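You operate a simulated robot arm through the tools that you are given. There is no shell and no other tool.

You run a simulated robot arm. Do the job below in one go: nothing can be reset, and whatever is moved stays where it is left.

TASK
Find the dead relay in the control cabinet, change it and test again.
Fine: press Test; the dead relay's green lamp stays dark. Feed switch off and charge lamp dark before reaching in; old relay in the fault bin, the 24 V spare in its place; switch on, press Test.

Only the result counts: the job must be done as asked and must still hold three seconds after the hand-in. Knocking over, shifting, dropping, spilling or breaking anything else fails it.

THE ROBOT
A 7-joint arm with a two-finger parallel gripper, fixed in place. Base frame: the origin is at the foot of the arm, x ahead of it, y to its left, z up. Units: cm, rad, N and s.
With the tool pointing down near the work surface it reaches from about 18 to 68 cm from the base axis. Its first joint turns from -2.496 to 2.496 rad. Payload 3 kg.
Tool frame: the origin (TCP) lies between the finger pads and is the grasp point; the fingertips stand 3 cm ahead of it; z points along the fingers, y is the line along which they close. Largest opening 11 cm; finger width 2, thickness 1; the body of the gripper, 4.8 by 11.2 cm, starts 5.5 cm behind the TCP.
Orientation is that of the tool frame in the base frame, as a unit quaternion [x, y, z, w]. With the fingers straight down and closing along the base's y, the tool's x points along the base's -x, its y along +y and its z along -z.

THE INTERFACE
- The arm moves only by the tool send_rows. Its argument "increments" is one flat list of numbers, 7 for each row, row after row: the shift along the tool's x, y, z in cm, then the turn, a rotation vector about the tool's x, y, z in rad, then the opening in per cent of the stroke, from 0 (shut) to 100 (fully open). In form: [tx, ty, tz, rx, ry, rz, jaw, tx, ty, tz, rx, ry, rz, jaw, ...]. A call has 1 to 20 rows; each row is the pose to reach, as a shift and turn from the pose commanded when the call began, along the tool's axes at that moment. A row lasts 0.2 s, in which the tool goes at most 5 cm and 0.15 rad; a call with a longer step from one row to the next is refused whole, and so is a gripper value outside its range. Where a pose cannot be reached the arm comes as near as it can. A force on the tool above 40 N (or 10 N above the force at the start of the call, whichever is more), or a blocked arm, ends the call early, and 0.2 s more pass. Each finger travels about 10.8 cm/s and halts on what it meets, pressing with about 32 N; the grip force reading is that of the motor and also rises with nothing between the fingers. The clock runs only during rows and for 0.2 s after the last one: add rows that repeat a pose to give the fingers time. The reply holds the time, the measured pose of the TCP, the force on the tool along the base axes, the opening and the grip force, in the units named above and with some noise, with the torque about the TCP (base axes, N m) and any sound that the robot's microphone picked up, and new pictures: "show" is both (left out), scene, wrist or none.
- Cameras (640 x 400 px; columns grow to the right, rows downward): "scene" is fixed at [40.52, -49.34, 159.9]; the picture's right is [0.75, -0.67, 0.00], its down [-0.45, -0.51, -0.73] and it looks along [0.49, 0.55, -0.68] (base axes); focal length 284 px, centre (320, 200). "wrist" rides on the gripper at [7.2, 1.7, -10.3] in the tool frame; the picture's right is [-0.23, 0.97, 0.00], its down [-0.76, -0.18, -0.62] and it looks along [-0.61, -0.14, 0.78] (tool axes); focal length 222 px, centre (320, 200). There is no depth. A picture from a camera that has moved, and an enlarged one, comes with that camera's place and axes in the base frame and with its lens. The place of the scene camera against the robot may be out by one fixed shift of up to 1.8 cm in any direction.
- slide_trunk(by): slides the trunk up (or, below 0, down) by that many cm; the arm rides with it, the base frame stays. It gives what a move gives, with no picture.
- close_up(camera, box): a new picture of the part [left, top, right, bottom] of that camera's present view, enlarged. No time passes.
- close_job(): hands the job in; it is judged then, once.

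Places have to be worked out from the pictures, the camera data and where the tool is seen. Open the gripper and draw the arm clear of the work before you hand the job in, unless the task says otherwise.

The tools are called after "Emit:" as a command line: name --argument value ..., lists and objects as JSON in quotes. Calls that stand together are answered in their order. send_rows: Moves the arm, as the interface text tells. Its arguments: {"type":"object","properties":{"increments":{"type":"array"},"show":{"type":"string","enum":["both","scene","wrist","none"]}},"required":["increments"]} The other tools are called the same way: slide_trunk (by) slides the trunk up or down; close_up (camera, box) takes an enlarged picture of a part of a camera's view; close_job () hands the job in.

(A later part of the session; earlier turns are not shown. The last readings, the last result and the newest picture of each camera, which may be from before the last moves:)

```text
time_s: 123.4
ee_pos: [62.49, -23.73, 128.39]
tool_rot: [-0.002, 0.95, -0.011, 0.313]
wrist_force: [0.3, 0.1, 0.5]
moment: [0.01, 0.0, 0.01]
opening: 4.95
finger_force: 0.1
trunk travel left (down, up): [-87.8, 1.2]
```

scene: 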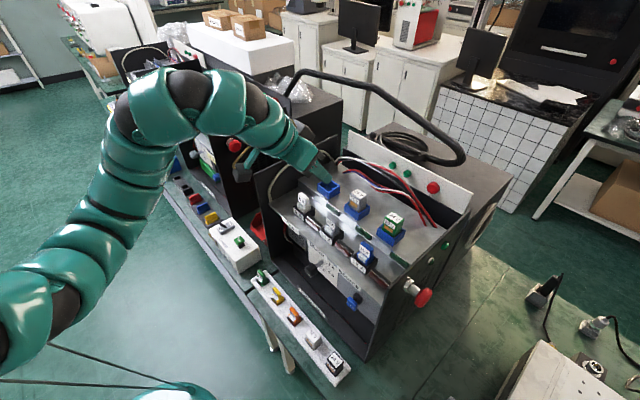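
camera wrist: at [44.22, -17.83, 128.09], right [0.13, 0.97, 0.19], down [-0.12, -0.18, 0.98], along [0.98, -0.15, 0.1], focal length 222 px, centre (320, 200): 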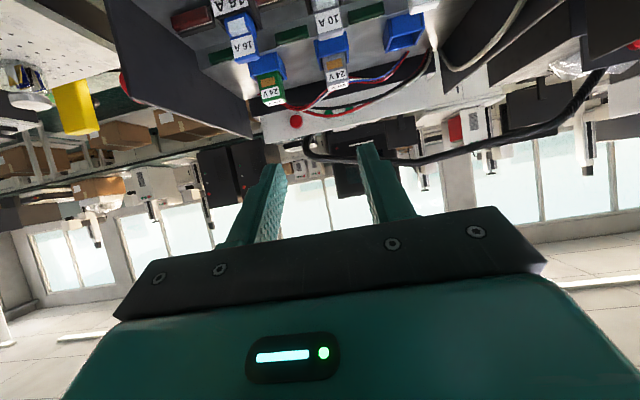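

Clean. I continue to above the spare: 4 cm back and 10 cm to the right.

Emit:
send_rows --increments '[1.07, -3.3, -0.8, 0, 0, 0, 45, 2.13, -6.6, -1.6, 0, 0, 0, 45, 3.2, -10, -2.4, 0, 0, 0, 45, 3.2, -10, -2.4, 0, 0, 0, 45]' --show "both"

```text
time_s: 124.4
ee_pos: [58.92, -31.92, 127.61]
tool_rot: [-0.004, 0.949, -0.017, 0.314]
wrist_force: [0.6, -0.5, -0.6]
moment: [-0.01, 0.01, 0.01]
opening: 4.96
finger_force: 0.0
out of reach, approached as far as the arm can: row 3, 4
trunk travel left (down, up): [-87.8, 1.2]
camera wrist: at [47.06, -30.11, 131.62], right [0.19, 0.98, 0.1], down [0.24, -0.15, 0.96], along [0.95, -0.16, -0.26], focal length 222 px, centre (320, 200)
```

scene: 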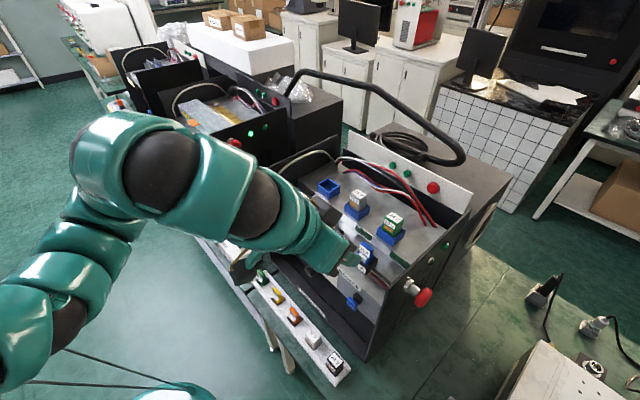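
wrist: 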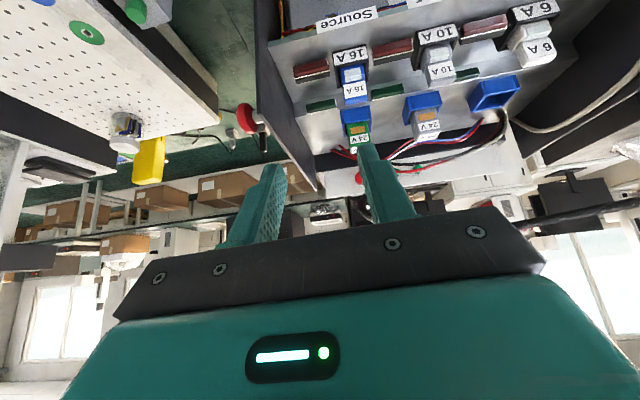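

Near a limit at this height; lowering should relieve it. I lower 10 cm by the arm here, in front of the cabinet and above the tray.

Emit:
send_rows --increments '[1.5, 0, 2.0, 0, 0, 0, 45, 3.0, 0, 4.0, 0, 0, 0, 45, 4.5, 0, 6.0, 0, 0, 0, 45, 5.94, 0, 8.05, 0, 0, 0, 45]' --show "scene"

```text
time_s: 125.4
ee_pos: [58.98, -31.88, 125.79]
tool_rot: [-0.002, 0.951, -0.01, 0.308]
wrist_force: [0.8, -0.1, -0.1]
moment: [0.01, 0.01, 0.01]
opening: 4.95
finger_force: 0.0
out of reach, approached as far as the arm can: row 1, 2, 3, 4
trunk travel left (down, up): [-87.8, 1.2]
```

scene: 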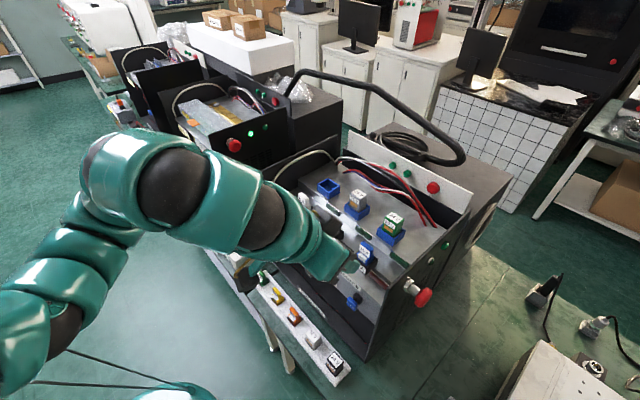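

Blocked going down at this y. I return to y≈-24, where it was free, and try descending there first.

Emit:
send_rows --increments '[-0.8, 2.7, 0.6, 0, 0, 0, 45, -1.6, 5.4, 1.2, 0, 0, 0, 45, -2.4, 8, 1.8, 0, 0, 0, 45]' --show "none"

Emit:
send_rows --increments '[1.5, 0, 2.0, 0, 0, 0, 45, 3.0, 0, 4.0, 0, 0, 0, 45, 4.5, 0, 6.0, 0, 0, 0, 45]' --show "scene"

```text
time_s: 126.2
ee_pos: [62.13, -23.77, 125.43]
tool_rot: [-0.003, 0.95, -0.011, 0.312]
wrist_force: [0.2, 0.6, 0.1]
moment: [-0.03, 0.0, -0.01]
opening: 4.93
finger_force: 0.1
trunk travel left (down, up): [-87.8, 1.2]
```

```text
time_s: 127.0
ee_pos: [61.9, -24.11, 117.91]
tool_rot: [-0.002, 0.95, -0.012, 0.313]
wrist_force: [-0.4, -0.2, -0.1]
moment: [0.01, 0.01, -0.02]
opening: 4.95
finger_force: 0.0
trunk travel left (down, up): [-87.8, 1.2]
```

scene: 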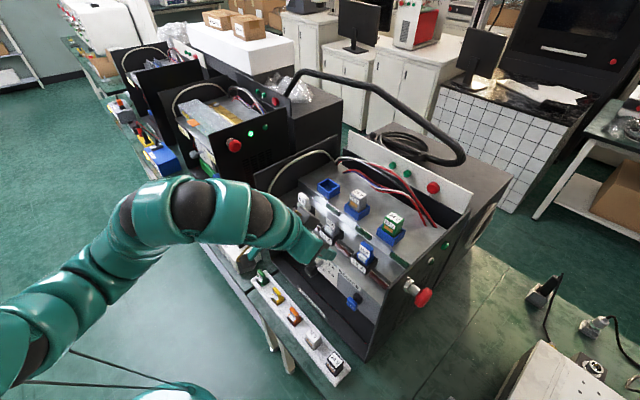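

Descending is free here. I continue down 8 cm while drawing back 4 cm from the cabinet front.

Emit:
send_rows --increments '[1.6, 0, -1.2, 0, 0, 0, 45, 3.2, 0, -2.4, 0, 0, 0, 45, 4.8, 0, -0.3, 0, 0, 0, 45, 6.4, 0, 1.85, 0, 0, 0, 45, 8.0, 0, 4.0, 0, 0, 0, 45]' --show "none"

```text
time_s: 128.2
ee_pos: [58.07, -26.27, 112.23]
tool_rot: [-0.015, 0.962, -0.015, 0.273]
wrist_force: [0.5, -1.0, -0.8]
moment: [-0.01, 0.0, 0.02]
opening: 4.94
finger_force: 0.0
out of reach, approached as far as the arm can: row 1, 2, 3, 4, 5
trunk travel left (down, up): [-87.8, 1.2]
```

Limited here and the tilt gave way slightly. The spare's x,y was nearly reachable at a higher relative height, and the trunk can do the vertical, so I go back up to about z 128 first, restoring the tilt.

Emit:
send_rows --increments '[-1.3, 0.8, -1.6, 0, -0.02, 0, 45, -2.6, 1.5, -3.2, 0, -0.04, 0, 45, -5.0, 2.2, -5.5, 0.02, -0.06, 0, 45, -7.5, 2.2, -8.8, 0.025, -0.08, 0, 45, -10.0, 2.2, -12, 0.03, -0.08, 0, 45, -10.0, 2.2, -12, 0.03, -0.08, 0, 45]' --show "scene"

```text
time_s: 129.6
ee_pos: [60.34, -23.49, 127.73]
tool_rot: [-0.01, 0.95, -0.029, 0.31]
wrist_force: [0.0, 1.0, -1.3]
moment: [0.02, -0.01, -0.03]
opening: 4.97
finger_force: 0.1
out of reach, approached as far as the arm can: row 1, 2, 3, 4
trunk travel left (down, up): [-87.8, 1.2]
```

scene: 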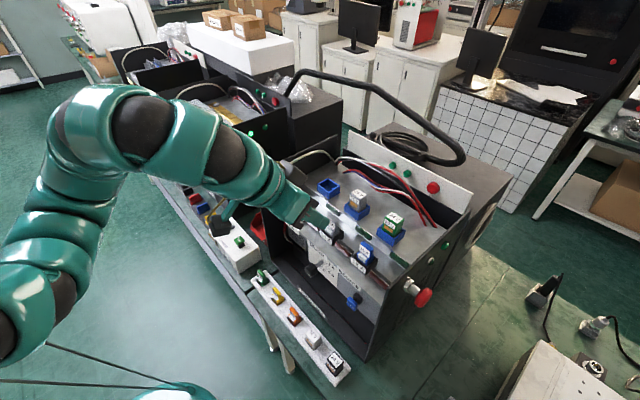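

I recover to (60.3, -23.5, 127.7). I try the approach to the spare's x,y a bit higher (z≈131), correcting the small yaw error on the way.

Emit:
send_rows --increments '[-1.2, 0, -1.6, 0, 0, 0, 45, -2.4, 0, -3.2, 0.01, 0, 0.02, 45, -1.9, -3, -3.7, 0.02, 0, 0.04, 45, -1.4, -6, -4.2, 0.02, 0, 0.04, 45, -0.9, -10, -4.5, 0.02, 0, 0.04, 45, -0.9, -10, -4.5, 0.02, 0, 0.04, 45]' --show "none"

```text
time_s: 131.0
ee_pos: [58.13, -31.92, 131.15]
tool_rot: [0.012, 0.949, -0.038, 0.314]
wrist_force: [-0.6, 0.0, 0.0]
moment: [0.01, -0.01, -0.02]
opening: 4.96
finger_force: 0.1
out of reach, approached as far as the arm can: row 5, 6
trunk travel left (down, up): [-87.8, 1.2]
```

The y stop at about -31.9 looks like a base-joint azimuth limit for this elbow side. I'll try to re-seed the posture by drawing the tool in toward the base along its radius (free space in front of the bench), then re-extending.

Emit:
send_rows --increments '[2.4, 1.6, -1.8, 0, 0, 0, 45, 4.8, 3.2, -3.5, 0, 0, 0, 45, 7.2, 4.8, -5.3, 0, 0, 0, 45, 9.7, 6.4, -7.1, 0, 0, 0, 45]' --show "scene"

```text
time_s: 132.0
ee_pos: [57.82, -31.41, 131.23]
tool_rot: [0.008, 0.95, -0.035, 0.311]
wrist_force: [0.3, -0.1, -0.7]
moment: [-0.01, -0.01, 0.0]
opening: 4.96
finger_force: 0.1
out of reach, approached as far as the arm can: row 1, 2, 3, 4
trunk travel left (down, up): [-87.8, 1.2]
```

scene: 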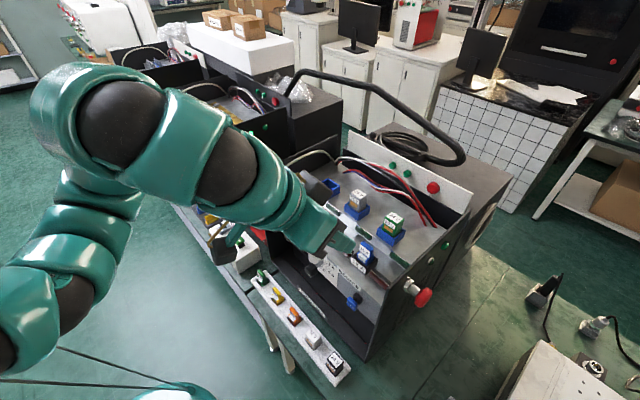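

Blocked inward too. I test whether a small yaw (-0.2 about vertical) opens up more -y from here.

Emit:
send_rows --increments '[0, 0, 0, 0.06, 0, 0.08, 45, 0, 0, 0, 0.118, 0, 0.161, 45, 0, -1.5, 0, 0.118, 0, 0.161, 45, 0, -3, 0, 0.118, 0, 0.161, 45]' --show "none"

```text
time_s: 133.0
ee_pos: [57.75, -34.44, 131.61]
tool_rot: [0.105, 0.942, -0.062, 0.311]
wrist_force: [0.3, -0.6, -0.8]
moment: [-0.01, 0.0, -0.03]
opening: 4.98
finger_force: 0.0
trunk travel left (down, up): [-87.8, 1.2]
```

With a slight yaw it reaches y -34.4 cleanly. I try descending 12 cm here with this yaw.

Emit:
send_rows --increments '[1.8, 0.15, 2.39, 0, 0, 0, 45, 3.6, 0.3, 4.78, 0, 0, 0, 45, 5.39, 0.46, 7.17, 0, 0, 0, 45, 7.19, 0.61, 9.56, 0, 0, 0, 45]' --show "scene"

```text
time_s: 134.0
ee_pos: [57.77, -34.54, 128.54]
tool_rot: [0.105, 0.943, -0.062, 0.31]
wrist_force: [0.5, 0.8, 0.4]
moment: [-0.03, 0.01, 0.01]
opening: 4.95
finger_force: 0.1
out of reach, approached as far as the arm can: row 2, 3, 4
trunk travel left (down, up): [-87.8, 1.2]
```

scene: 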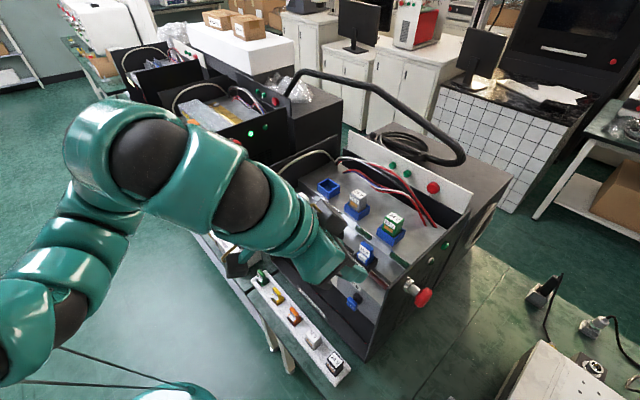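

Down stops at z≈128.5 here, so I test the other way: rising 8 cm, then turning the yaw back toward 0.

Emit:
send_rows --increments '[-1.2, -0.1, -1.6, 0, 0, 0, 45, -2.4, -0.2, -3.19, 0, 0, 0, 45, -3.6, -0.3, -4.78, 0, 0, 0, 45, -4.8, -0.4, -6.38, 0, 0, 0, 45]' --show "none"

```text
time_s: 135.0
ee_pos: [57.72, -34.09, 136.21]
tool_rot: [0.107, 0.941, -0.066, 0.314]
wrist_force: [-0.5, 0.4, -1.0]
moment: [-0.05, 0.01, 0.0]
opening: 4.94
finger_force: 0.0
out of reach, approached as far as the arm can: row 4
trunk travel left (down, up): [-87.8, 1.2]
```

Only a narrow band of heights is allowed at this y. I try more forward tilt here (to about 1.0), which eases the wrist bend, and then turn the yaw back toward 0.

Emit:
send_rows --increments '[0, 0, 0, 0, -0.12, 0, 45, 0, 0, 0, 0, -0.24, 0, 45, 0, 0, 0, 0, -0.36, 0, 45, 0, 0, 0, 0, -0.36, 0, 45]' --show "none"

```text
time_s: 136.0
ee_pos: [58.02, -40.91, 142.08]
tool_rot: [0.103, 0.889, -0.079, 0.44]
wrist_force: [0.4, -1.3, -0.3]
moment: [0.02, 0.0, 0.07]
opening: 4.96
finger_force: 0.1
out of reach, approached as far as the arm can: row 1, 2, 3, 4
trunk travel left (down, up): [-87.8, 1.2]
```

Interesting — with more tilt it prefers to be farther right (y -41). That means yaw 0 near y -34 may now fit, so I turn the yaw back to 0 (tilt 0.95) while shifting to y≈-34, at this safe height.

Emit:
send_rows --increments '[0.12, 1.72, -0.31, -0.0589, -0.0078, -0.0278, 45, 0.25, 3.45, -0.62, -0.1178, -0.0156, -0.0557, 45, 0.37, 5.17, -0.92, -0.1766, -0.0233, -0.0835, 45, 0.5, 6.89, -1.23, -0.2355, -0.0311, -0.1113, 45]' --show "scene"

```text
time_s: 137.0
ee_pos: [62.55, -31.8, 141.51]
tool_rot: [0.011, 0.889, -0.025, 0.458]
wrist_force: [0.7, 0.5, -0.3]
moment: [0.0, 0.03, -0.03]
opening: 4.94
finger_force: 0.0
out of reach, approached as far as the arm can: row 1, 2, 3, 4
trunk travel left (down, up): [-87.8, 1.2]
```

scene: 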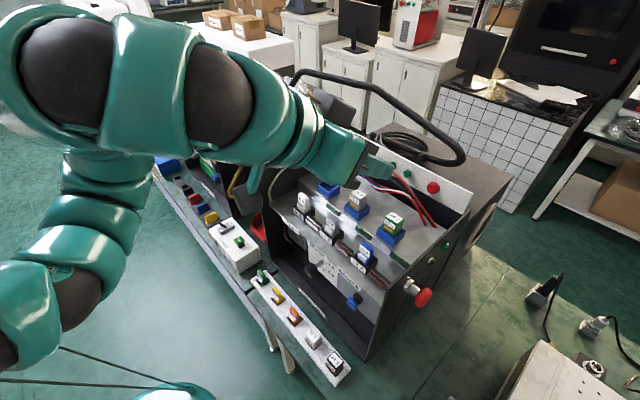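

At yaw ≈0, tilt 0.95 the arm stands at (62.6, -31.8); I need about 3–4 cm further back and 2 cm right. I add 0.2 rad more tilt and then shift there.

Emit:
send_rows --increments '[0, 0, 0, 0, -0.1, 0, 45, 0, 0, 0, 0, -0.2, 0, 45, 0.9, -0.7, -1.2, 0, -0.2, 0, 45, 1.7, -1.4, -2.3, 0, -0.2, 0, 45, 1.7, -1.4, -2.3, 0, -0.2, 0, 45]' --show "none"

```text
time_s: 138.2
ee_pos: [63.64, -36.55, 143.94]
tool_rot: [0.011, 0.848, -0.03, 0.529]
wrist_force: [0.6, 0.4, 0.5]
moment: [0.01, 0.01, -0.03]
opening: 4.96
finger_force: 0.1
out of reach, approached as far as the arm can: row 1, 2, 3, 4, 5
trunk travel left (down, up): [-87.8, 1.2]
```

It settled at (63.6, -36.6) with tilt 1.1. I try lower: 12 cm down, 4 cm back, 2.5 cm left.

Emit:
send_rows --increments '[2.5, 0.5, 0.34, 0, 0, 0, 45, 5.0, 1.0, 0.68, 0, 0, 0, 45, 7.5, 1.5, 1.0, 0, 0, 0, 45, 10.0, 2.0, 1.35, 0, 0, 0, 45, 12.5, 2.5, 1.7, 0, 0, 0, 45]' --show "scene"

```text
time_s: 139.4
ee_pos: [65.76, -37.03, 137.27]
tool_rot: [0.009, 0.839, -0.026, 0.544]
wrist_force: [0.4, 0.0, -0.2]
moment: [0.0, 0.0, 0.03]
opening: 4.97
finger_force: 0.0
out of reach, approached as far as the arm can: row 1, 2, 3, 4, 5
trunk travel left (down, up): [-87.8, 1.2]
```

scene: 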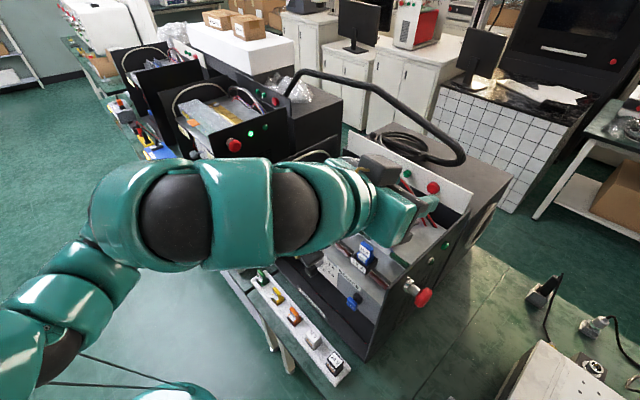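

This direction is wrong too. I'll explore a smaller tilt at a lower relative height instead: first back to the known free place near (62, -24, 126) with tilt about 0.64.

Emit:
send_rows --increments '[0, 1.5, 0, 0, 0.13, 0, 45, 0, 3, 0, 0, 0.26, 0, 45, 0, 5, 0, 0, 0.39, 0, 45, 1, 7.5, 0, 0, 0.5, 0, 45, 3, 10, 0, 0, 0.5, 0, 45, 5.5, 13, 0, 0, 0.5, 0, 45, 8, 13, 0, 0, 0.5, 0, 45]' --show "none"

```text
time_s: 141.0
ee_pos: [63.05, -24.24, 129.46]
tool_rot: [0.015, 0.947, -0.023, 0.321]
wrist_force: [0.1, 0.2, 0.4]
moment: [0.02, 0.02, 0.02]
opening: 4.95
finger_force: 0.1
out of reach, approached as far as the arm can: row 3, 4, 5
trunk travel left (down, up): [-87.8, 1.2]
```

Recovered at (63, -24.2, 129.5). I descend 12 cm here and then reduce the tilt by 0.25.

Emit:
send_rows --increments '[1.83, 0, 2.38, 0, 0, 0, 45, 3.65, 0, 4.75, 0, 0, 0, 45, 5.48, 0, 7.13, 0, 0, 0, 45, 7.3, 0, 9.5, 0, 0, 0, 45, 7.3, 0, 9.5, 0, 0.08, 0, 45, 7.3, 0, 9.5, 0, 0.16, 0, 45, 7.3, 0, 9.5, 0, 0.25, 0, 45]' --show "none"

```text
time_s: 142.6
ee_pos: [63.17, -24.53, 117.51]
tool_rot: [0.018, 0.98, -0.021, 0.198]
wrist_force: [-0.4, -0.4, -0.5]
moment: [0.01, 0.02, -0.01]
opening: 4.94
finger_force: 0.1
trunk travel left (down, up): [-87.8, 1.2]
```

Clean at tilt 0.40. Now toward the spare: 2 cm back, 9 cm to -y.

Emit:
send_rows --increments '[0.6, -3, -0.26, 0, 0, 0, 45, 1.2, -6, -0.52, 0, 0, 0, 45, 1.84, -9, -0.78, 0, 0, 0, 45, 1.84, -9, -0.78, 0, 0, 0, 45]' --show "none"

```text
time_s: 143.6
ee_pos: [60.71, -33.64, 117.93]
tool_rot: [0.016, 0.98, -0.02, 0.199]
wrist_force: [-0.9, -0.1, 0.1]
moment: [-0.03, 0.03, -0.04]
opening: 4.92
finger_force: 0.0
trunk travel left (down, up): [-87.8, 1.2]
```

Unflagged right above the spare at (60.7, -33.6, 117.9) with tilt 0.40. Since the insertion needs more tilt for reach, I check how much tilt is possible here: +0.2.

Emit:
send_rows --increments '[0, 0, 0, 0, -0.1, 0, 45, 0, 0, 0, 0, -0.2, 0, 45, 0, 0, 0, 0, -0.2, 0, 45]' --show "scene"

```text
time_s: 144.4
ee_pos: [60.74, -33.69, 117.71]
tool_rot: [0.015, 0.955, -0.022, 0.296]
wrist_force: [-0.8, -0.6, -0.4]
moment: [0.0, -0.01, 0.0]
opening: 4.95
finger_force: 0.2
trunk travel left (down, up): [-87.8, 1.2]
```

scene: 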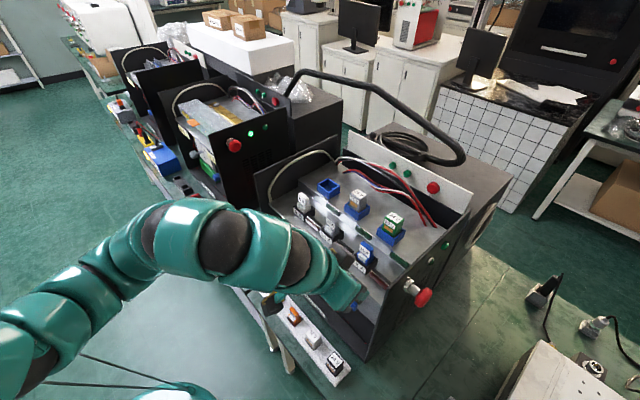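

Still clean at tilt 0.60, and the arm now arches nicely. I add another 0.2.

Emit:
send_rows --increments '[0, 0, 0, 0, -0.1, 0, 45, 0, 0, 0, 0, -0.2, 0, 45, 0, 0, 0, 0, -0.2, 0, 45]' --show "none"

```text
time_s: 145.2
ee_pos: [60.75, -33.5, 117.88]
tool_rot: [0.013, 0.93, -0.023, 0.366]
wrist_force: [0.1, 0.5, -0.1]
moment: [-0.01, 0.02, -0.02]
opening: 4.93
finger_force: 0.0
out of reach, approached as far as the arm can: row 2, 3
trunk travel left (down, up): [-87.8, 1.2]
```

Tilt 0.75 is about the limit here. I settle on tilt 0.70 with exact yaw 0 and move to TCP ≈ (59.1, -33.8), still high above the tray.

Emit:
send_rows --increments '[0.3, -0.1, -0.27, -0.026, 0.025, -0.004, 45, 0.6, -0.2, -0.54, -0.052, 0.05, -0.009, 45, 1.17, -0.37, -1.07, -0.052, 0.05, -0.009, 45, 1.17, -0.37, -1.07, -0.052, 0.05, -0.009, 45]' --show "none"

```text
time_s: 146.2
ee_pos: [59.69, -34.0, 117.79]
tool_rot: [0.0, 0.94, 0.0, 0.342]
wrist_force: [0.5, 0.2, 0.7]
moment: [-0.01, 0.0, -0.03]
opening: 4.98
finger_force: 0.0
out of reach, approached as far as the arm can: row 3, 4
trunk travel left (down, up): [-87.8, 1.2]
```

Exact yaw 0 and tilt 0.70 at (59.7, -34.0). The vertical can now be done by the trunk: I lower 22 cm and check the view.

Emit:
slide_trunk --by -22

Emit:
close_up --camera "wrist" --box '[160, 60, 480, 260]'

Emit:
close_up --camera "scene" --box '[240, 230, 400, 390]'

```text
time_s: 148.6
ee_pos: [59.62, -33.91, 95.77]
tool_rot: [-0.001, 0.94, 0.001, 0.342]
wrist_force: [-0.6, 0.2, 0.5]
moment: [0.01, 0.01, 0.01]
opening: 4.99
finger_force: 0.1
trunk travel left (down, up): [-65.8, 23.2]
```

```text
2.00 times, centred on (320, 160) of wrist
camera zoom: at [47.49, -32.27, 99.12], right [0.17, 0.97, 0.15], down [0.18, -0.18, 0.97], along [0.97, -0.14, -0.21], focal length 444 px, centre (320, 280)
```

zoom: 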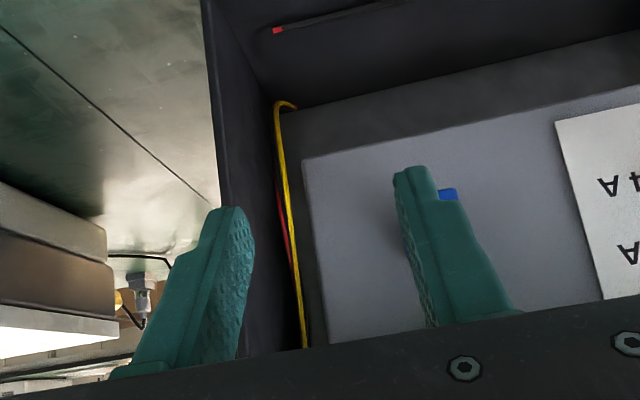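

```text
2.50 times, centred on (320, 310) of scene
camera zoom: at [40.52, -49.34, 159.9], right [0.75, -0.67, 0.0], down [-0.45, -0.51, -0.73], along [0.49, 0.55, -0.68], focal length 709 px, centre (320, -75)
```

zoom: 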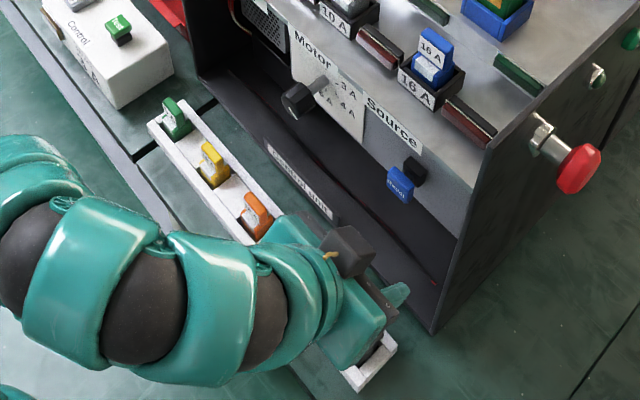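

The spare should appear at the top of the (upside-down) wrist view, about pixel (296, 25). I look there.

Emit:
close_up --camera "wrist" --box '[200, 0, 420, 140]'

```text
2.86 times, centred on (310, 70) of wrist
camera zoom: at [47.49, -32.27, 99.12], right [0.17, 0.97, 0.15], down [0.18, -0.18, 0.97], along [0.97, -0.14, -0.21], focal length 635 px, centre (349, 571)
```

zoom: 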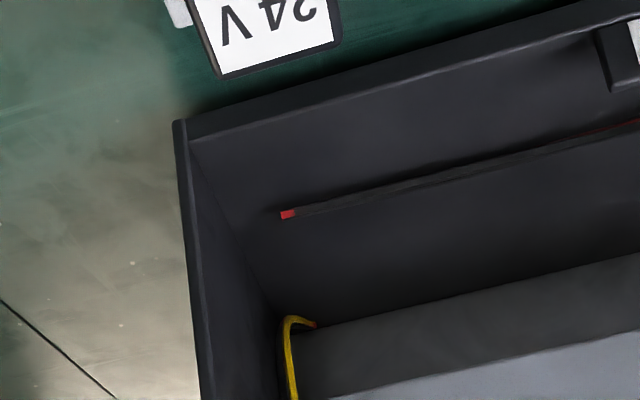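

The spare's top is in view: its far edge works out to about x 60–61, y -35.5…-32.3, top z near 82–83.5. I lower 5 cm more (tips stay above z 87.8) and measure again from closer.

Emit:
slide_trunk --by -5

Emit:
close_up --camera "wrist" --box '[200, 0, 440, 160]'

```text
time_s: 149.5
ee_pos: [59.58, -33.87, 90.68]
tool_rot: [0.0, 0.94, 0.001, 0.342]
wrist_force: [1.1, 0.4, 0.4]
moment: [0.02, 0.02, 0.03]
opening: 4.93
finger_force: 0.0
trunk travel left (down, up): [-60.8, 28.2]
```

```text
2.50 times, centred on (320, 80) of wrist
camera zoom: at [47.49, -32.26, 94.12], right [0.17, 0.97, 0.15], down [0.18, -0.18, 0.97], along [0.97, -0.14, -0.21], focal length 555 px, centre (320, 500)
```

zoom: 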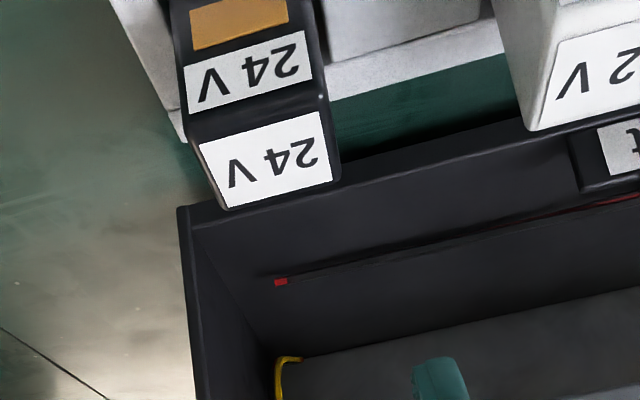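

From two heights the spare's top fixes at z≈82.3, centre (59.7, -34.0), spanning x 58.4–61.0, with the tray rim near z 78. I reduce tilt slightly (to 0.65) and move back 0.6 cm to centre the pads better.

Emit:
send_rows --increments '[0, 0, 0, 0, 0.025, 0, 45, 0, 0, 0, 0, 0.05, 0, 45, 0.25, 0, -0.2, 0, 0.05, 0, 45, 0.5, 0, -0.4, 0, 0.05, 0, 45]' --show "none"

```text
time_s: 150.5
ee_pos: [59.07, -33.9, 90.81]
tool_rot: [0.0, 0.948, -0.001, 0.318]
wrist_force: [-1.0, 0.9, -0.7]
moment: [0.0, 0.03, 0.04]
opening: 4.95
finger_force: 0.0
trunk travel left (down, up): [-60.8, 28.2]
```

Clean at (59.07, -33.9), tilt 0.65. I lower the trunk 6 cm, check the straddle, then the rest.

Emit:
slide_trunk --by -6

Emit:
close_up --camera "wrist" --box '[180, 0, 460, 240]'

```text
time_s: 151.5
ee_pos: [59.04, -33.94, 84.82]
tool_rot: [0.001, 0.948, 0.0, 0.318]
wrist_force: [-0.5, 0.6, -0.1]
moment: [0.01, 0.04, 0.01]
opening: 4.95
finger_force: 0.0
trunk travel left (down, up): [-54.8, 34.2]
```

```text
1.67 times, centred on (320, 120) of wrist
camera zoom: at [47.12, -32.27, 88.75], right [0.18, 0.97, 0.14], down [0.23, -0.18, 0.96], along [0.96, -0.14, -0.26], focal length 370 px, centre (320, 333)
```

zoom: 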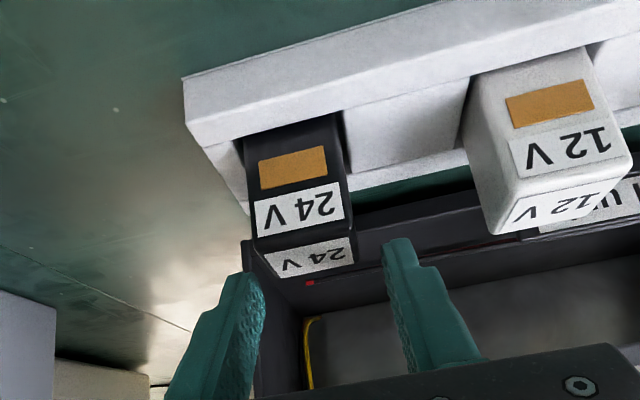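

The spare is centred between the fingers (relay y≈-34.05, TCP -33.94), and its exposed body is about 4.6 cm tall. I lower 3.1 cm to the grasp height.

Emit:
slide_trunk --by -3.1

Emit:
close_up --camera "wrist" --box '[180, 0, 460, 240]'

```text
time_s: 152.2
ee_pos: [59.12, -33.91, 81.55]
tool_rot: [0.0, 0.948, 0.0, 0.318]
wrist_force: [0.9, 0.7, 1.1]
moment: [0.02, 0.02, -0.01]
opening: 4.95
finger_force: 0.1
trunk travel left (down, up): [-51.7, 37.3]
```

```text
1.67 times, centred on (320, 120) of wrist
camera zoom: at [47.12, -32.27, 85.64], right [0.18, 0.97, 0.14], down [0.23, -0.18, 0.96], along [0.96, -0.14, -0.26], focal length 370 px, centre (320, 333)
```

zoom: 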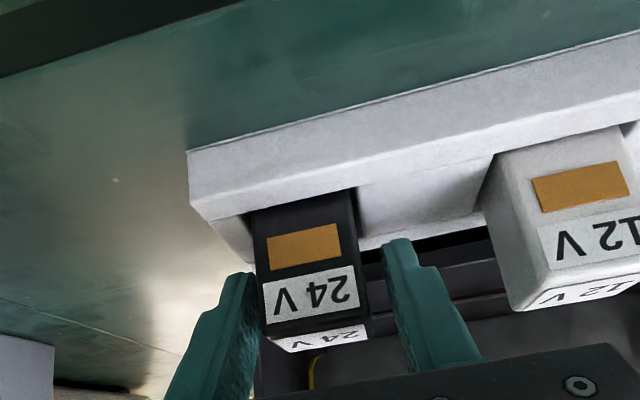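

The fingers straddle the spare. I shift 0.15 cm toward -y for centring and close on it.

Emit:
send_rows --increments '[0, -0.15, 0, 0, 0, 0, 45, 0, -0.15, 0, 0, 0, 0, 35, 0, -0.15, 0, 0, 0, 0, 20, 0, -0.15, 0, 0, 0, 0, 15, 0, -0.15, 0, 0, 0, 0, 15]' --show "wrist"

```text
time_s: 153.4
ee_pos: [58.98, -34.02, 81.7]
tool_rot: [0.0, 0.948, 0.0, 0.318]
wrist_force: [-1.0, -0.7, 2.0]
moment: [-0.11, -0.02, -0.03]
opening: 3.51
finger_force: 32.0
trunk travel left (down, up): [-51.7, 37.3]
camera wrist: at [47.08, -32.4, 85.64], right [0.18, 0.97, 0.14], down [0.23, -0.18, 0.96], along [0.96, -0.14, -0.26], focal length 222 px, centre (320, 200)
```

wrist: 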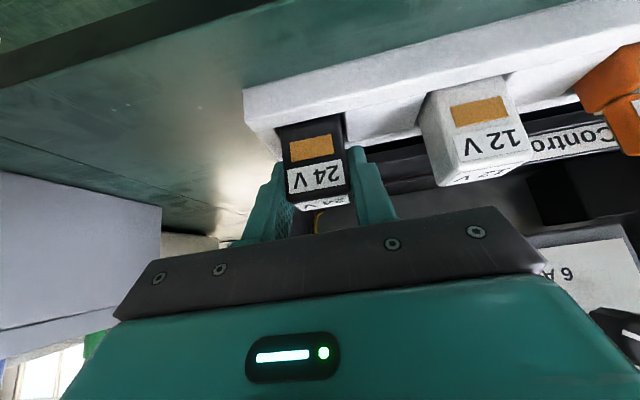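

Gripped at 3.51 cm. I lift straight up with the trunk, 9 cm, and check.

Emit:
slide_trunk --by 9

Emit:
close_up --camera "wrist" --box '[180, 0, 460, 240]'

```text
time_s: 154.7
ee_pos: [58.91, -34.05, 90.6]
tool_rot: [-0.001, 0.948, 0.001, 0.319]
wrist_force: [-0.4, -0.1, 0.0]
moment: [0.0, 0.01, 0.0]
opening: 3.55
finger_force: 31.7
trunk travel left (down, up): [-60.7, 28.3]
```

```text
1.67 times, centred on (320, 120) of wrist
camera zoom: at [47.1, -32.41, 94.63], right [0.18, 0.97, 0.14], down [0.23, -0.18, 0.96], along [0.96, -0.14, -0.26], focal length 370 px, centre (320, 333)
```

zoom: 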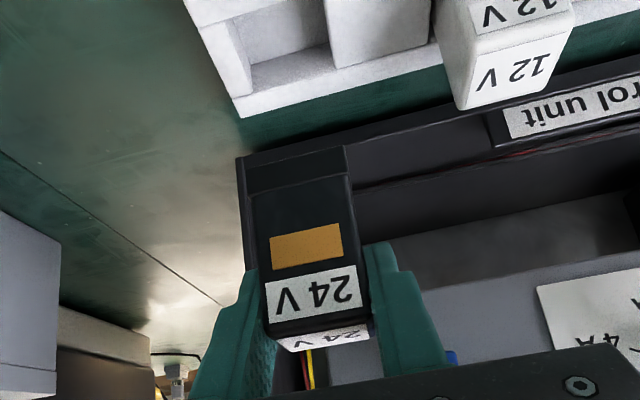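

The black 24 V spare is held upright and clear of the tray. I raise the trunk 27 cm straight up.

Emit:
slide_trunk --by 27

Emit:
send_rows --increments '[-0.6, 0.5, -0.8, 0, 0, 0, 15, -1.2, 1.5, -1.6, 0, 0, 0, 15, -2.4, 3.5, -1.9, 0, 0, 0, 15, -3.6, 6, -2.2, 0, 0, 0, 15]' --show "scene"

```text
time_s: 157.4
ee_pos: [59.02, -34.07, 117.59]
tool_rot: [0.0, 0.948, 0.0, 0.318]
wrist_force: [0.5, -1.0, -1.3]
moment: [-0.01, -0.02, 0.01]
opening: 3.47
finger_force: 32.0
trunk travel left (down, up): [-87.7, 1.3]
```

```text
time_s: 158.4
ee_pos: [60.74, -28.06, 121.73]
tool_rot: [-0.001, 0.948, 0.0, 0.318]
wrist_force: [1.0, 0.2, -0.1]
moment: [-0.03, 0.02, 0.01]
opening: 3.51
finger_force: 32.1
out of reach, approached as far as the arm can: row 2, 3
trunk travel left (down, up): [-87.7, 1.3]
```

scene: 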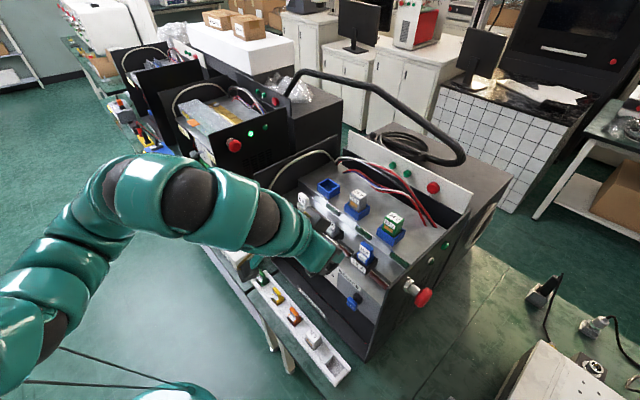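

Orientation kept, relay in hand; (60.7, -28.1, 121.7). I continue: 3 cm out, 6 cm to the left, 3.5 cm up.

Emit:
send_rows --increments '[-1.6, 2, -0.3, 0, 0, 0, 15, -3.2, 4, -0.55, 0, 0, 0, 15, -4.74, 6, -0.8, 0, 0, 0, 15, -4.74, 6, -0.8, 0, 0, 0, 15]' --show "none"

```text
time_s: 159.4
ee_pos: [63.91, -22.2, 125.01]
tool_rot: [0.0, 0.948, 0.0, 0.319]
wrist_force: [-0.1, 0.2, -0.8]
moment: [0.02, 0.03, -0.01]
opening: 3.54
finger_force: 32.4
trunk travel left (down, up): [-87.7, 1.3]
```

Clean. Next over the cabinet's front: to about (70, -15, 127), the relay's bottom staying above z 120.

Emit:
send_rows --increments '[-2, 2.3, 0.67, 0, 0, 0, 15, -4, 4.7, 1.35, 0, 0, 0, 15, -6, 7, 2.02, 0, 0, 0, 15, -6, 7, 2.02, 0, 0, 0, 15]' --show "none"

```text
time_s: 160.4
ee_pos: [69.93, -15.23, 127.23]
tool_rot: [0.0, 0.948, 0.0, 0.319]
wrist_force: [-0.6, -0.8, -0.5]
moment: [0.0, 0.04, -0.01]
opening: 3.51
finger_force: 31.9
trunk travel left (down, up): [-87.7, 1.3]
```

Clean. On to about (76, -10, 127).

Emit:
send_rows --increments '[-1.6, 1.7, 1.2, 0, 0, 0, 15, -3.2, 3.4, 2.4, 0, 0, 0, 15, -4.79, 5, 3.62, 0, 0, 0, 15, -4.79, 5, 3.62, 0, 0, 0, 15]' --show "scene"

```text
time_s: 161.4
ee_pos: [75.73, -10.08, 127.11]
tool_rot: [0.0, 0.948, 0.0, 0.318]
wrist_force: [-0.5, 0.4, 0.0]
moment: [0.04, 0.05, 0.01]
opening: 3.5
finger_force: 31.5
trunk travel left (down, up): [-87.7, 1.3]
```

scene: 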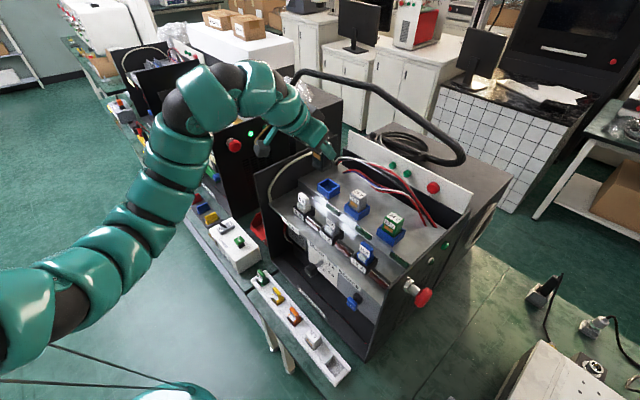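

Clean again at (75.7, -10.1, 127.1). The last stretch: 6 cm out and 4 cm left, to above the empty socket.

Emit:
send_rows --increments '[-1.6, 1.35, 1.2, 0, 0, 0, 15, -3.2, 2.7, 2.4, 0, 0, 0, 15, -4.77, 4.03, 3.6, 0, 0, 0, 15, -4.77, 4.03, 3.6, 0, 0, 0, 15]' --show "both"

```text
time_s: 162.4
ee_pos: [81.85, -6.02, 127.2]
tool_rot: [-0.001, 0.948, 0.001, 0.319]
wrist_force: [0.1, -0.4, -0.9]
moment: [0.02, 0.0, -0.02]
opening: 3.52
finger_force: 32.1
trunk travel left (down, up): [-87.7, 1.3]
camera wrist: at [69.84, -4.35, 131.14], right [0.18, 0.97, 0.14], down [0.23, -0.18, 0.96], along [0.96, -0.14, -0.26], focal length 222 px, centre (320, 200)
```

scene: 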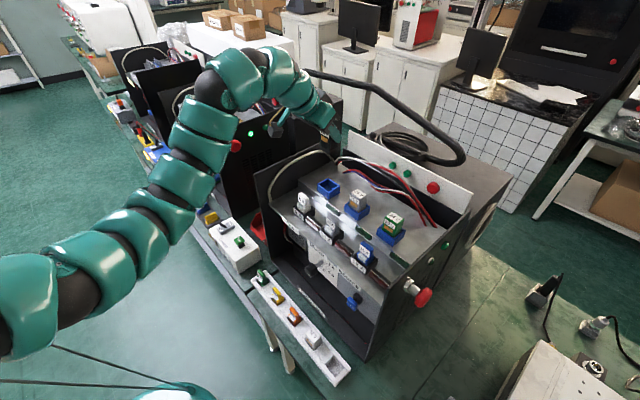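
wrist: 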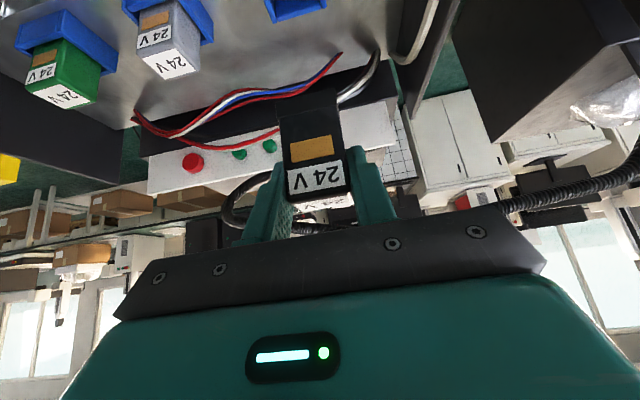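

Perfect: no flags all the way, now at (81.85, -6.02, 127.2) over the empty socket with the spare in hand. I lower the trunk 10.6 cm so the relay hangs just above the socket, and compare its top with the old relay's picture at the same height.

Emit:
slide_trunk --by -10.6

Emit:
close_up --camera "scene" --box '[300, 150, 380, 210]'

Emit:
close_up --camera "wrist" --box '[180, 0, 460, 240]'

```text
time_s: 163.8
ee_pos: [81.68, -5.99, 116.52]
tool_rot: [0.0, 0.948, 0.0, 0.319]
wrist_force: [-0.2, 0.3, -1.1]
moment: [-0.02, 0.01, 0.02]
opening: 3.51
finger_force: 31.9
trunk travel left (down, up): [-77.1, 11.9]
```

```text
6.67 times, centred on (340, 180) of scene
camera zoom: at [40.52, -49.34, 159.9], right [0.75, -0.67, 0.0], down [-0.45, -0.51, -0.73], along [0.49, 0.55, -0.68], focal length 1890 px, centre (187, 333)
```

zoom: 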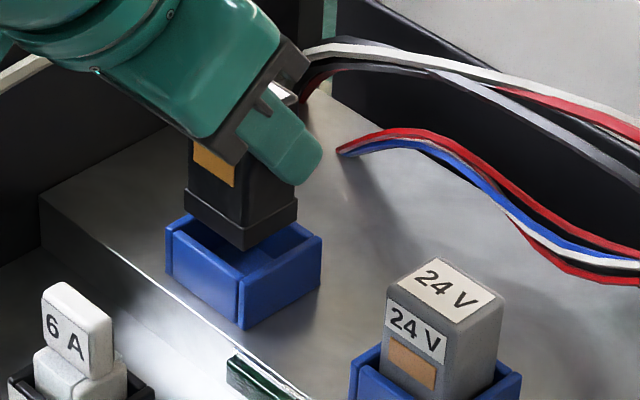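

```text
1.67 times, centred on (320, 120) of wrist
camera zoom: at [69.85, -4.35, 120.53], right [0.18, 0.97, 0.14], down [0.23, -0.18, 0.96], along [0.96, -0.14, -0.26], focal length 370 px, centre (320, 333)
```

zoom: 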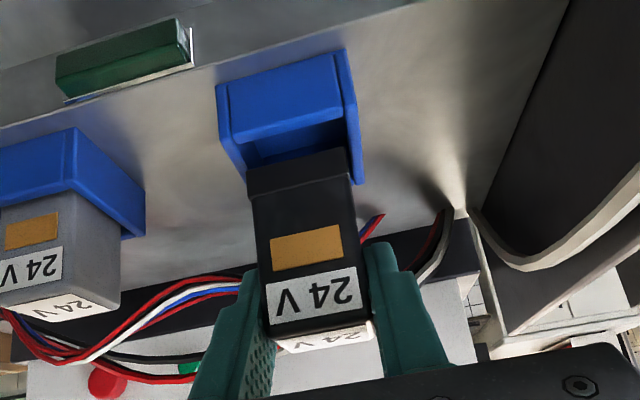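

The relay hangs about 1 cm above the socket and looks nearly aligned. I zoom further in both views to measure the remaining offset.

Emit:
close_up --camera "wrist" --box '[260, 10, 420, 130]'

Emit:
close_up --camera "scene" --box '[316, 168, 346, 198]'

```text
3.33 times, centred on (340, 70) of wrist
camera zoom: at [69.85, -4.35, 120.53], right [0.18, 0.97, 0.14], down [0.23, -0.18, 0.96], along [0.96, -0.14, -0.26], focal length 740 px, centre (253, 633)
```

zoom: 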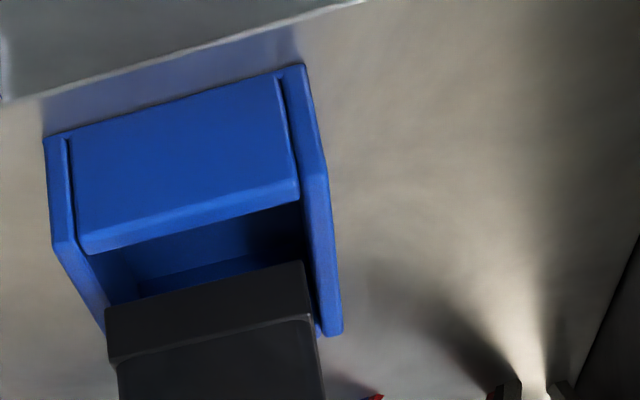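

```text
13.33 times, centred on (331, 183) of scene
camera zoom: at [40.52, -49.34, 159.9], right [0.75, -0.67, 0.0], down [-0.45, -0.51, -0.73], along [0.49, 0.55, -0.68], focal length 3781 px, centre (173, 427)
```

zoom: 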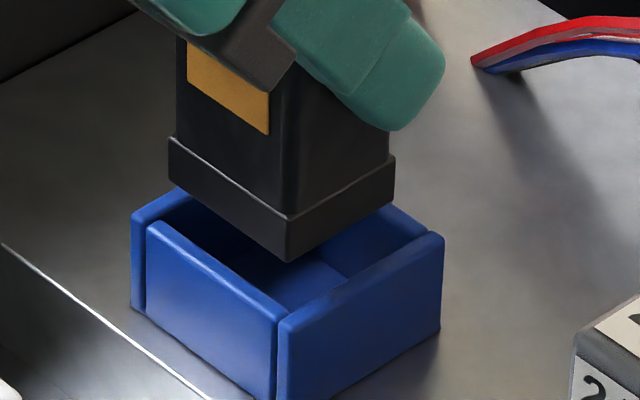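

The zoomed views show y is aligned within 0.05 cm, and the relay's base should go about +0.2 cm in x to be centred in the socket. I make that small shift, then lower about 0.9 cm to the rim and look.

Emit:
send_rows --increments '[-0.16, 0.04, 0.12, 0, 0, 0, 15, -0.16, 0.04, 0.12, 0, 0, 0, 15, 0.02, 0.04, 0.36, 0, 0, 0, 15, 0.2, 0.04, 0.6, 0, 0, 0, 15, 0.32, 0.04, 0.76, 0, 0, 0, 15]' --show "none"

Emit:
close_up --camera "scene" --box '[316, 168, 346, 198]'

Emit:
close_up --camera "wrist" --box '[260, 10, 420, 130]'

```text
time_s: 165.0
ee_pos: [82.04, -5.92, 115.82]
tool_rot: [0.0, 0.948, 0.0, 0.318]
wrist_force: [-0.3, 0.2, -0.1]
moment: [0.01, 0.01, 0.01]
opening: 3.52
finger_force: 32.2
trunk travel left (down, up): [-77.1, 11.9]
```

```text
13.33 times, centred on (331, 183) of scene
camera zoom: at [40.52, -49.34, 159.9], right [0.75, -0.67, 0.0], down [-0.45, -0.51, -0.73], along [0.49, 0.55, -0.68], focal length 3781 px, centre (173, 427)
```

zoom: 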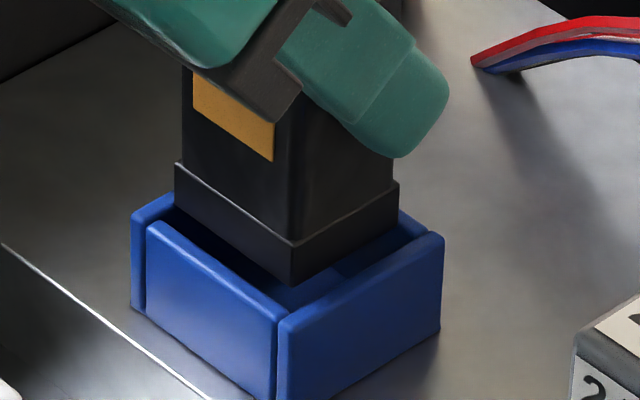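

```text
3.33 times, centred on (340, 70) of wrist
camera zoom: at [70.07, -4.29, 119.69], right [0.18, 0.97, 0.14], down [0.23, -0.18, 0.96], along [0.96, -0.14, -0.26], focal length 740 px, centre (253, 633)
```

zoom: 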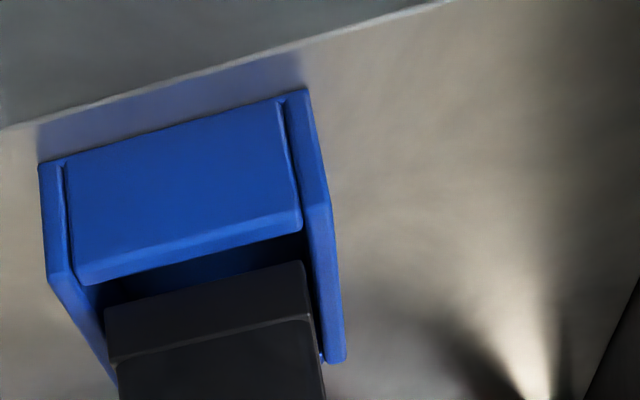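

The base sits just over the opening with clearance all round (about 0.3 cm from the front inner wall, y within 0.05). I lower slowly 1.2 cm in small steps watching the force.

Emit:
send_rows --increments '[0.12, -0.04, 0.16, 0, 0, 0, 15, 0.241, -0.04, 0.319, 0, 0, 0, 15, 0.362, -0.04, 0.479, 0, 0, 0, 15, 0.482, -0.04, 0.638, 0, 0, 0, 15, 0.603, -0.04, 0.798, 0, 0, 0, 15, 0.724, -0.04, 0.958, 0, 0, 0, 15]' --show "none"

Emit:
close_up --camera "scene" --box '[316, 168, 346, 198]'

Emit:
close_up --camera "wrist" --box '[260, 10, 420, 130]'

```text
time_s: 166.4
ee_pos: [81.87, -6.04, 114.39]
tool_rot: [0.001, 0.948, 0.0, 0.319]
wrist_force: [0.3, -0.1, -0.5]
moment: [0.02, 0.0, -0.01]
opening: 3.5
finger_force: 32.4
trunk travel left (down, up): [-77.1, 11.9]
```

```text
13.33 times, centred on (331, 183) of scene
camera zoom: at [40.52, -49.34, 159.9], right [0.75, -0.67, 0.0], down [-0.45, -0.51, -0.73], along [0.49, 0.55, -0.68], focal length 3781 px, centre (173, 427)
```

zoom: 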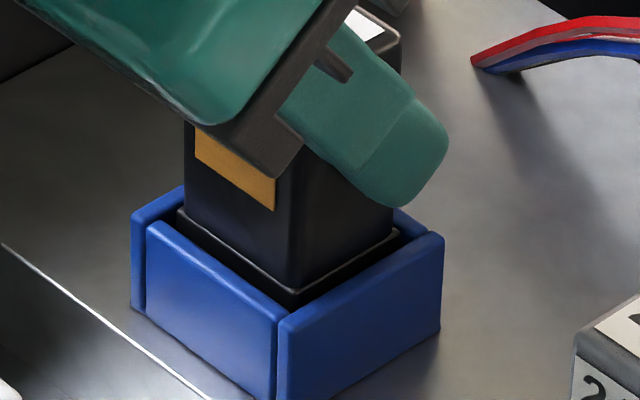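

```text
3.33 times, centred on (340, 70) of wrist
camera zoom: at [70.06, -4.37, 118.47], right [0.18, 0.97, 0.14], down [0.23, -0.18, 0.96], along [0.96, -0.14, -0.26], focal length 740 px, centre (253, 633)
```

zoom: 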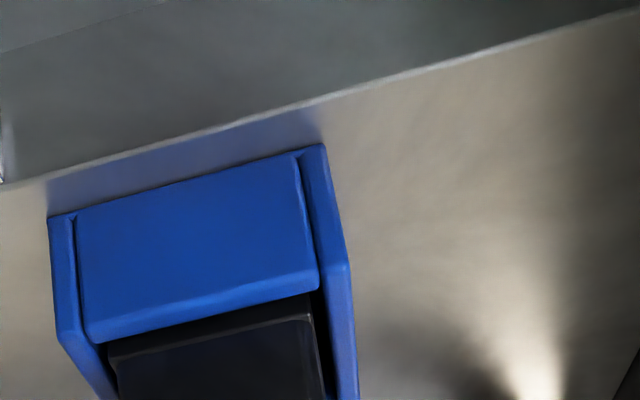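

The base has entered the socket with no side force. I continue down in 0.2 cm steps to seat it.

Emit:
send_rows --increments '[0.12, 0, 0.16, 0, 0, 0, 15, 0.241, 0, 0.319, 0, 0, 0, 15, 0.362, 0, 0.479, 0, 0, 0, 15, 0.482, 0, 0.638, 0, 0, 0, 15, 0.57, 0, 0.75, 0, 0, 0, 15]' --show "none"

Emit:
close_up --camera "scene" --box '[310, 160, 380, 220]'

```text
time_s: 167.6
ee_pos: [82.02, -5.91, 113.56]
tool_rot: [0.0, 0.948, 0.0, 0.319]
wrist_force: [0.5, 0.3, -1.0]
moment: [0.0, 0.02, 0.05]
opening: 3.53
finger_force: 32.3
trunk travel left (down, up): [-77.1, 11.9]
```

```text
6.67 times, centred on (345, 190) of scene
camera zoom: at [40.52, -49.34, 159.9], right [0.75, -0.67, 0.0], down [-0.45, -0.51, -0.73], along [0.49, 0.55, -0.68], focal length 1890 px, centre (153, 267)
```

zoom: 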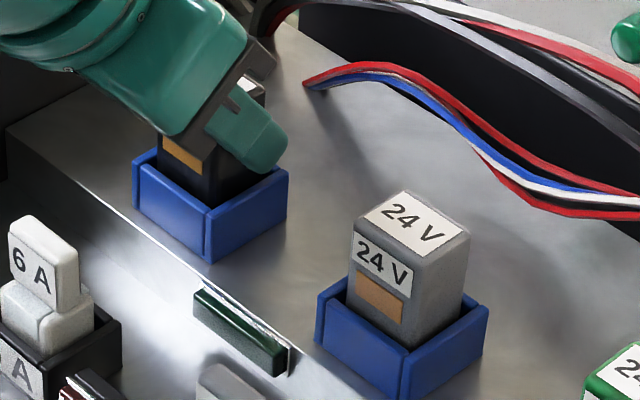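

Still no contact force; TCP z 113.56 (old relay's seat was near here). I go on in 0.1–0.15 cm steps, up to 0.55 cm, watching for contact.

Emit:
send_rows --increments '[0.09, 0, 0.12, 0, 0, 0, 15, 0.18, 0, 0.24, 0, 0, 0, 15, 0.24, 0, 0.32, 0, 0, 0, 15, 0.3, 0, 0.4, 0, 0, 0, 15]' --show "none"

Emit:
close_up --camera "scene" --box '[316, 168, 346, 198]'

Emit:
close_up --camera "wrist" --box '[240, 60, 400, 220]'

```text
time_s: 168.6
ee_pos: [82.04, -6.05, 113.2]
tool_rot: [0.0, 0.948, 0.0, 0.319]
wrist_force: [0.4, -0.7, 0.3]
moment: [-0.1, 0.0, 0.03]
opening: 3.53
finger_force: 31.8
trunk travel left (down, up): [-77.1, 11.9]
```

```text
13.33 times, centred on (331, 183) of scene
camera zoom: at [40.52, -49.34, 159.9], right [0.75, -0.67, 0.0], down [-0.45, -0.51, -0.73], along [0.49, 0.55, -0.68], focal length 3781 px, centre (173, 427)
```

zoom: 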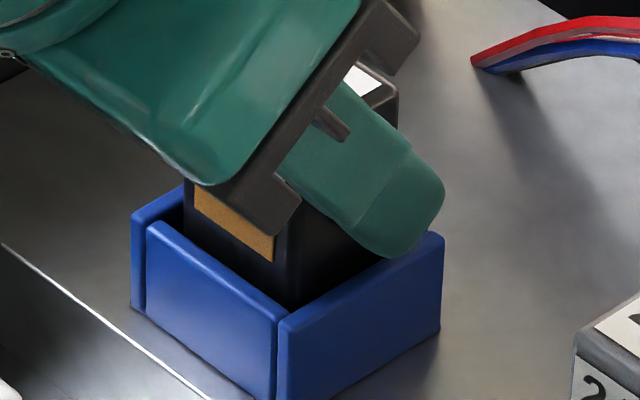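

```text
2.50 times, centred on (320, 140) of wrist
camera zoom: at [70.05, -4.36, 117.11], right [0.18, 0.97, 0.14], down [0.23, -0.18, 0.96], along [0.96, -0.14, -0.26], focal length 555 px, centre (320, 350)
```

zoom: 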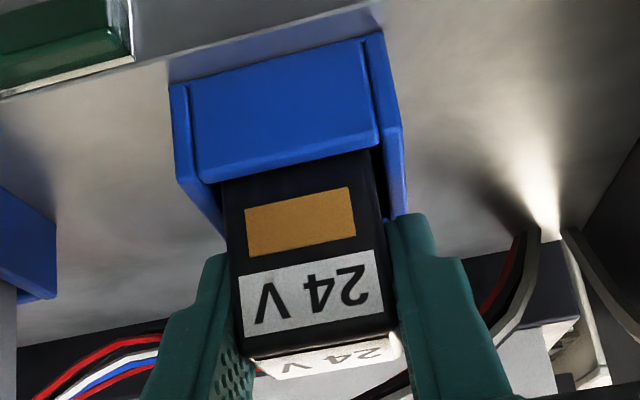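

Comparing with the seated grey relay (orange patch to rim), the spare needs about 0.2 cm more. I lower in 0.1 cm steps, checking for contact.

Emit:
send_rows --increments '[0.06, 0, 0.08, 0, 0, 0, 15, 0.12, 0, 0.16, 0, 0, 0, 15, 0.18, 0, 0.24, 0, 0, 0, 15, 0.18, 0, 0.24, 0, 0, 0, 15]' --show "none"

Emit:
close_up --camera "scene" --box '[316, 168, 346, 198]'

```text
time_s: 169.6
ee_pos: [81.98, -6.04, 113.04]
tool_rot: [0.0, 0.947, -0.001, 0.321]
wrist_force: [7.0, -0.8, 19.7]
moment: [-0.16, -0.24, 0.01]
opening: 3.51
finger_force: 32.5
trunk travel left (down, up): [-77.1, 11.9]
```

```text
13.33 times, centred on (331, 183) of scene
camera zoom: at [40.52, -49.34, 159.9], right [0.75, -0.67, 0.0], down [-0.45, -0.51, -0.73], along [0.49, 0.55, -0.68], focal length 3781 px, centre (173, 427)
```

zoom: 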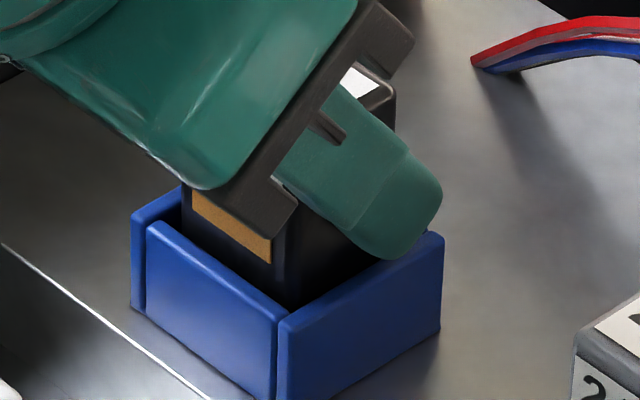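

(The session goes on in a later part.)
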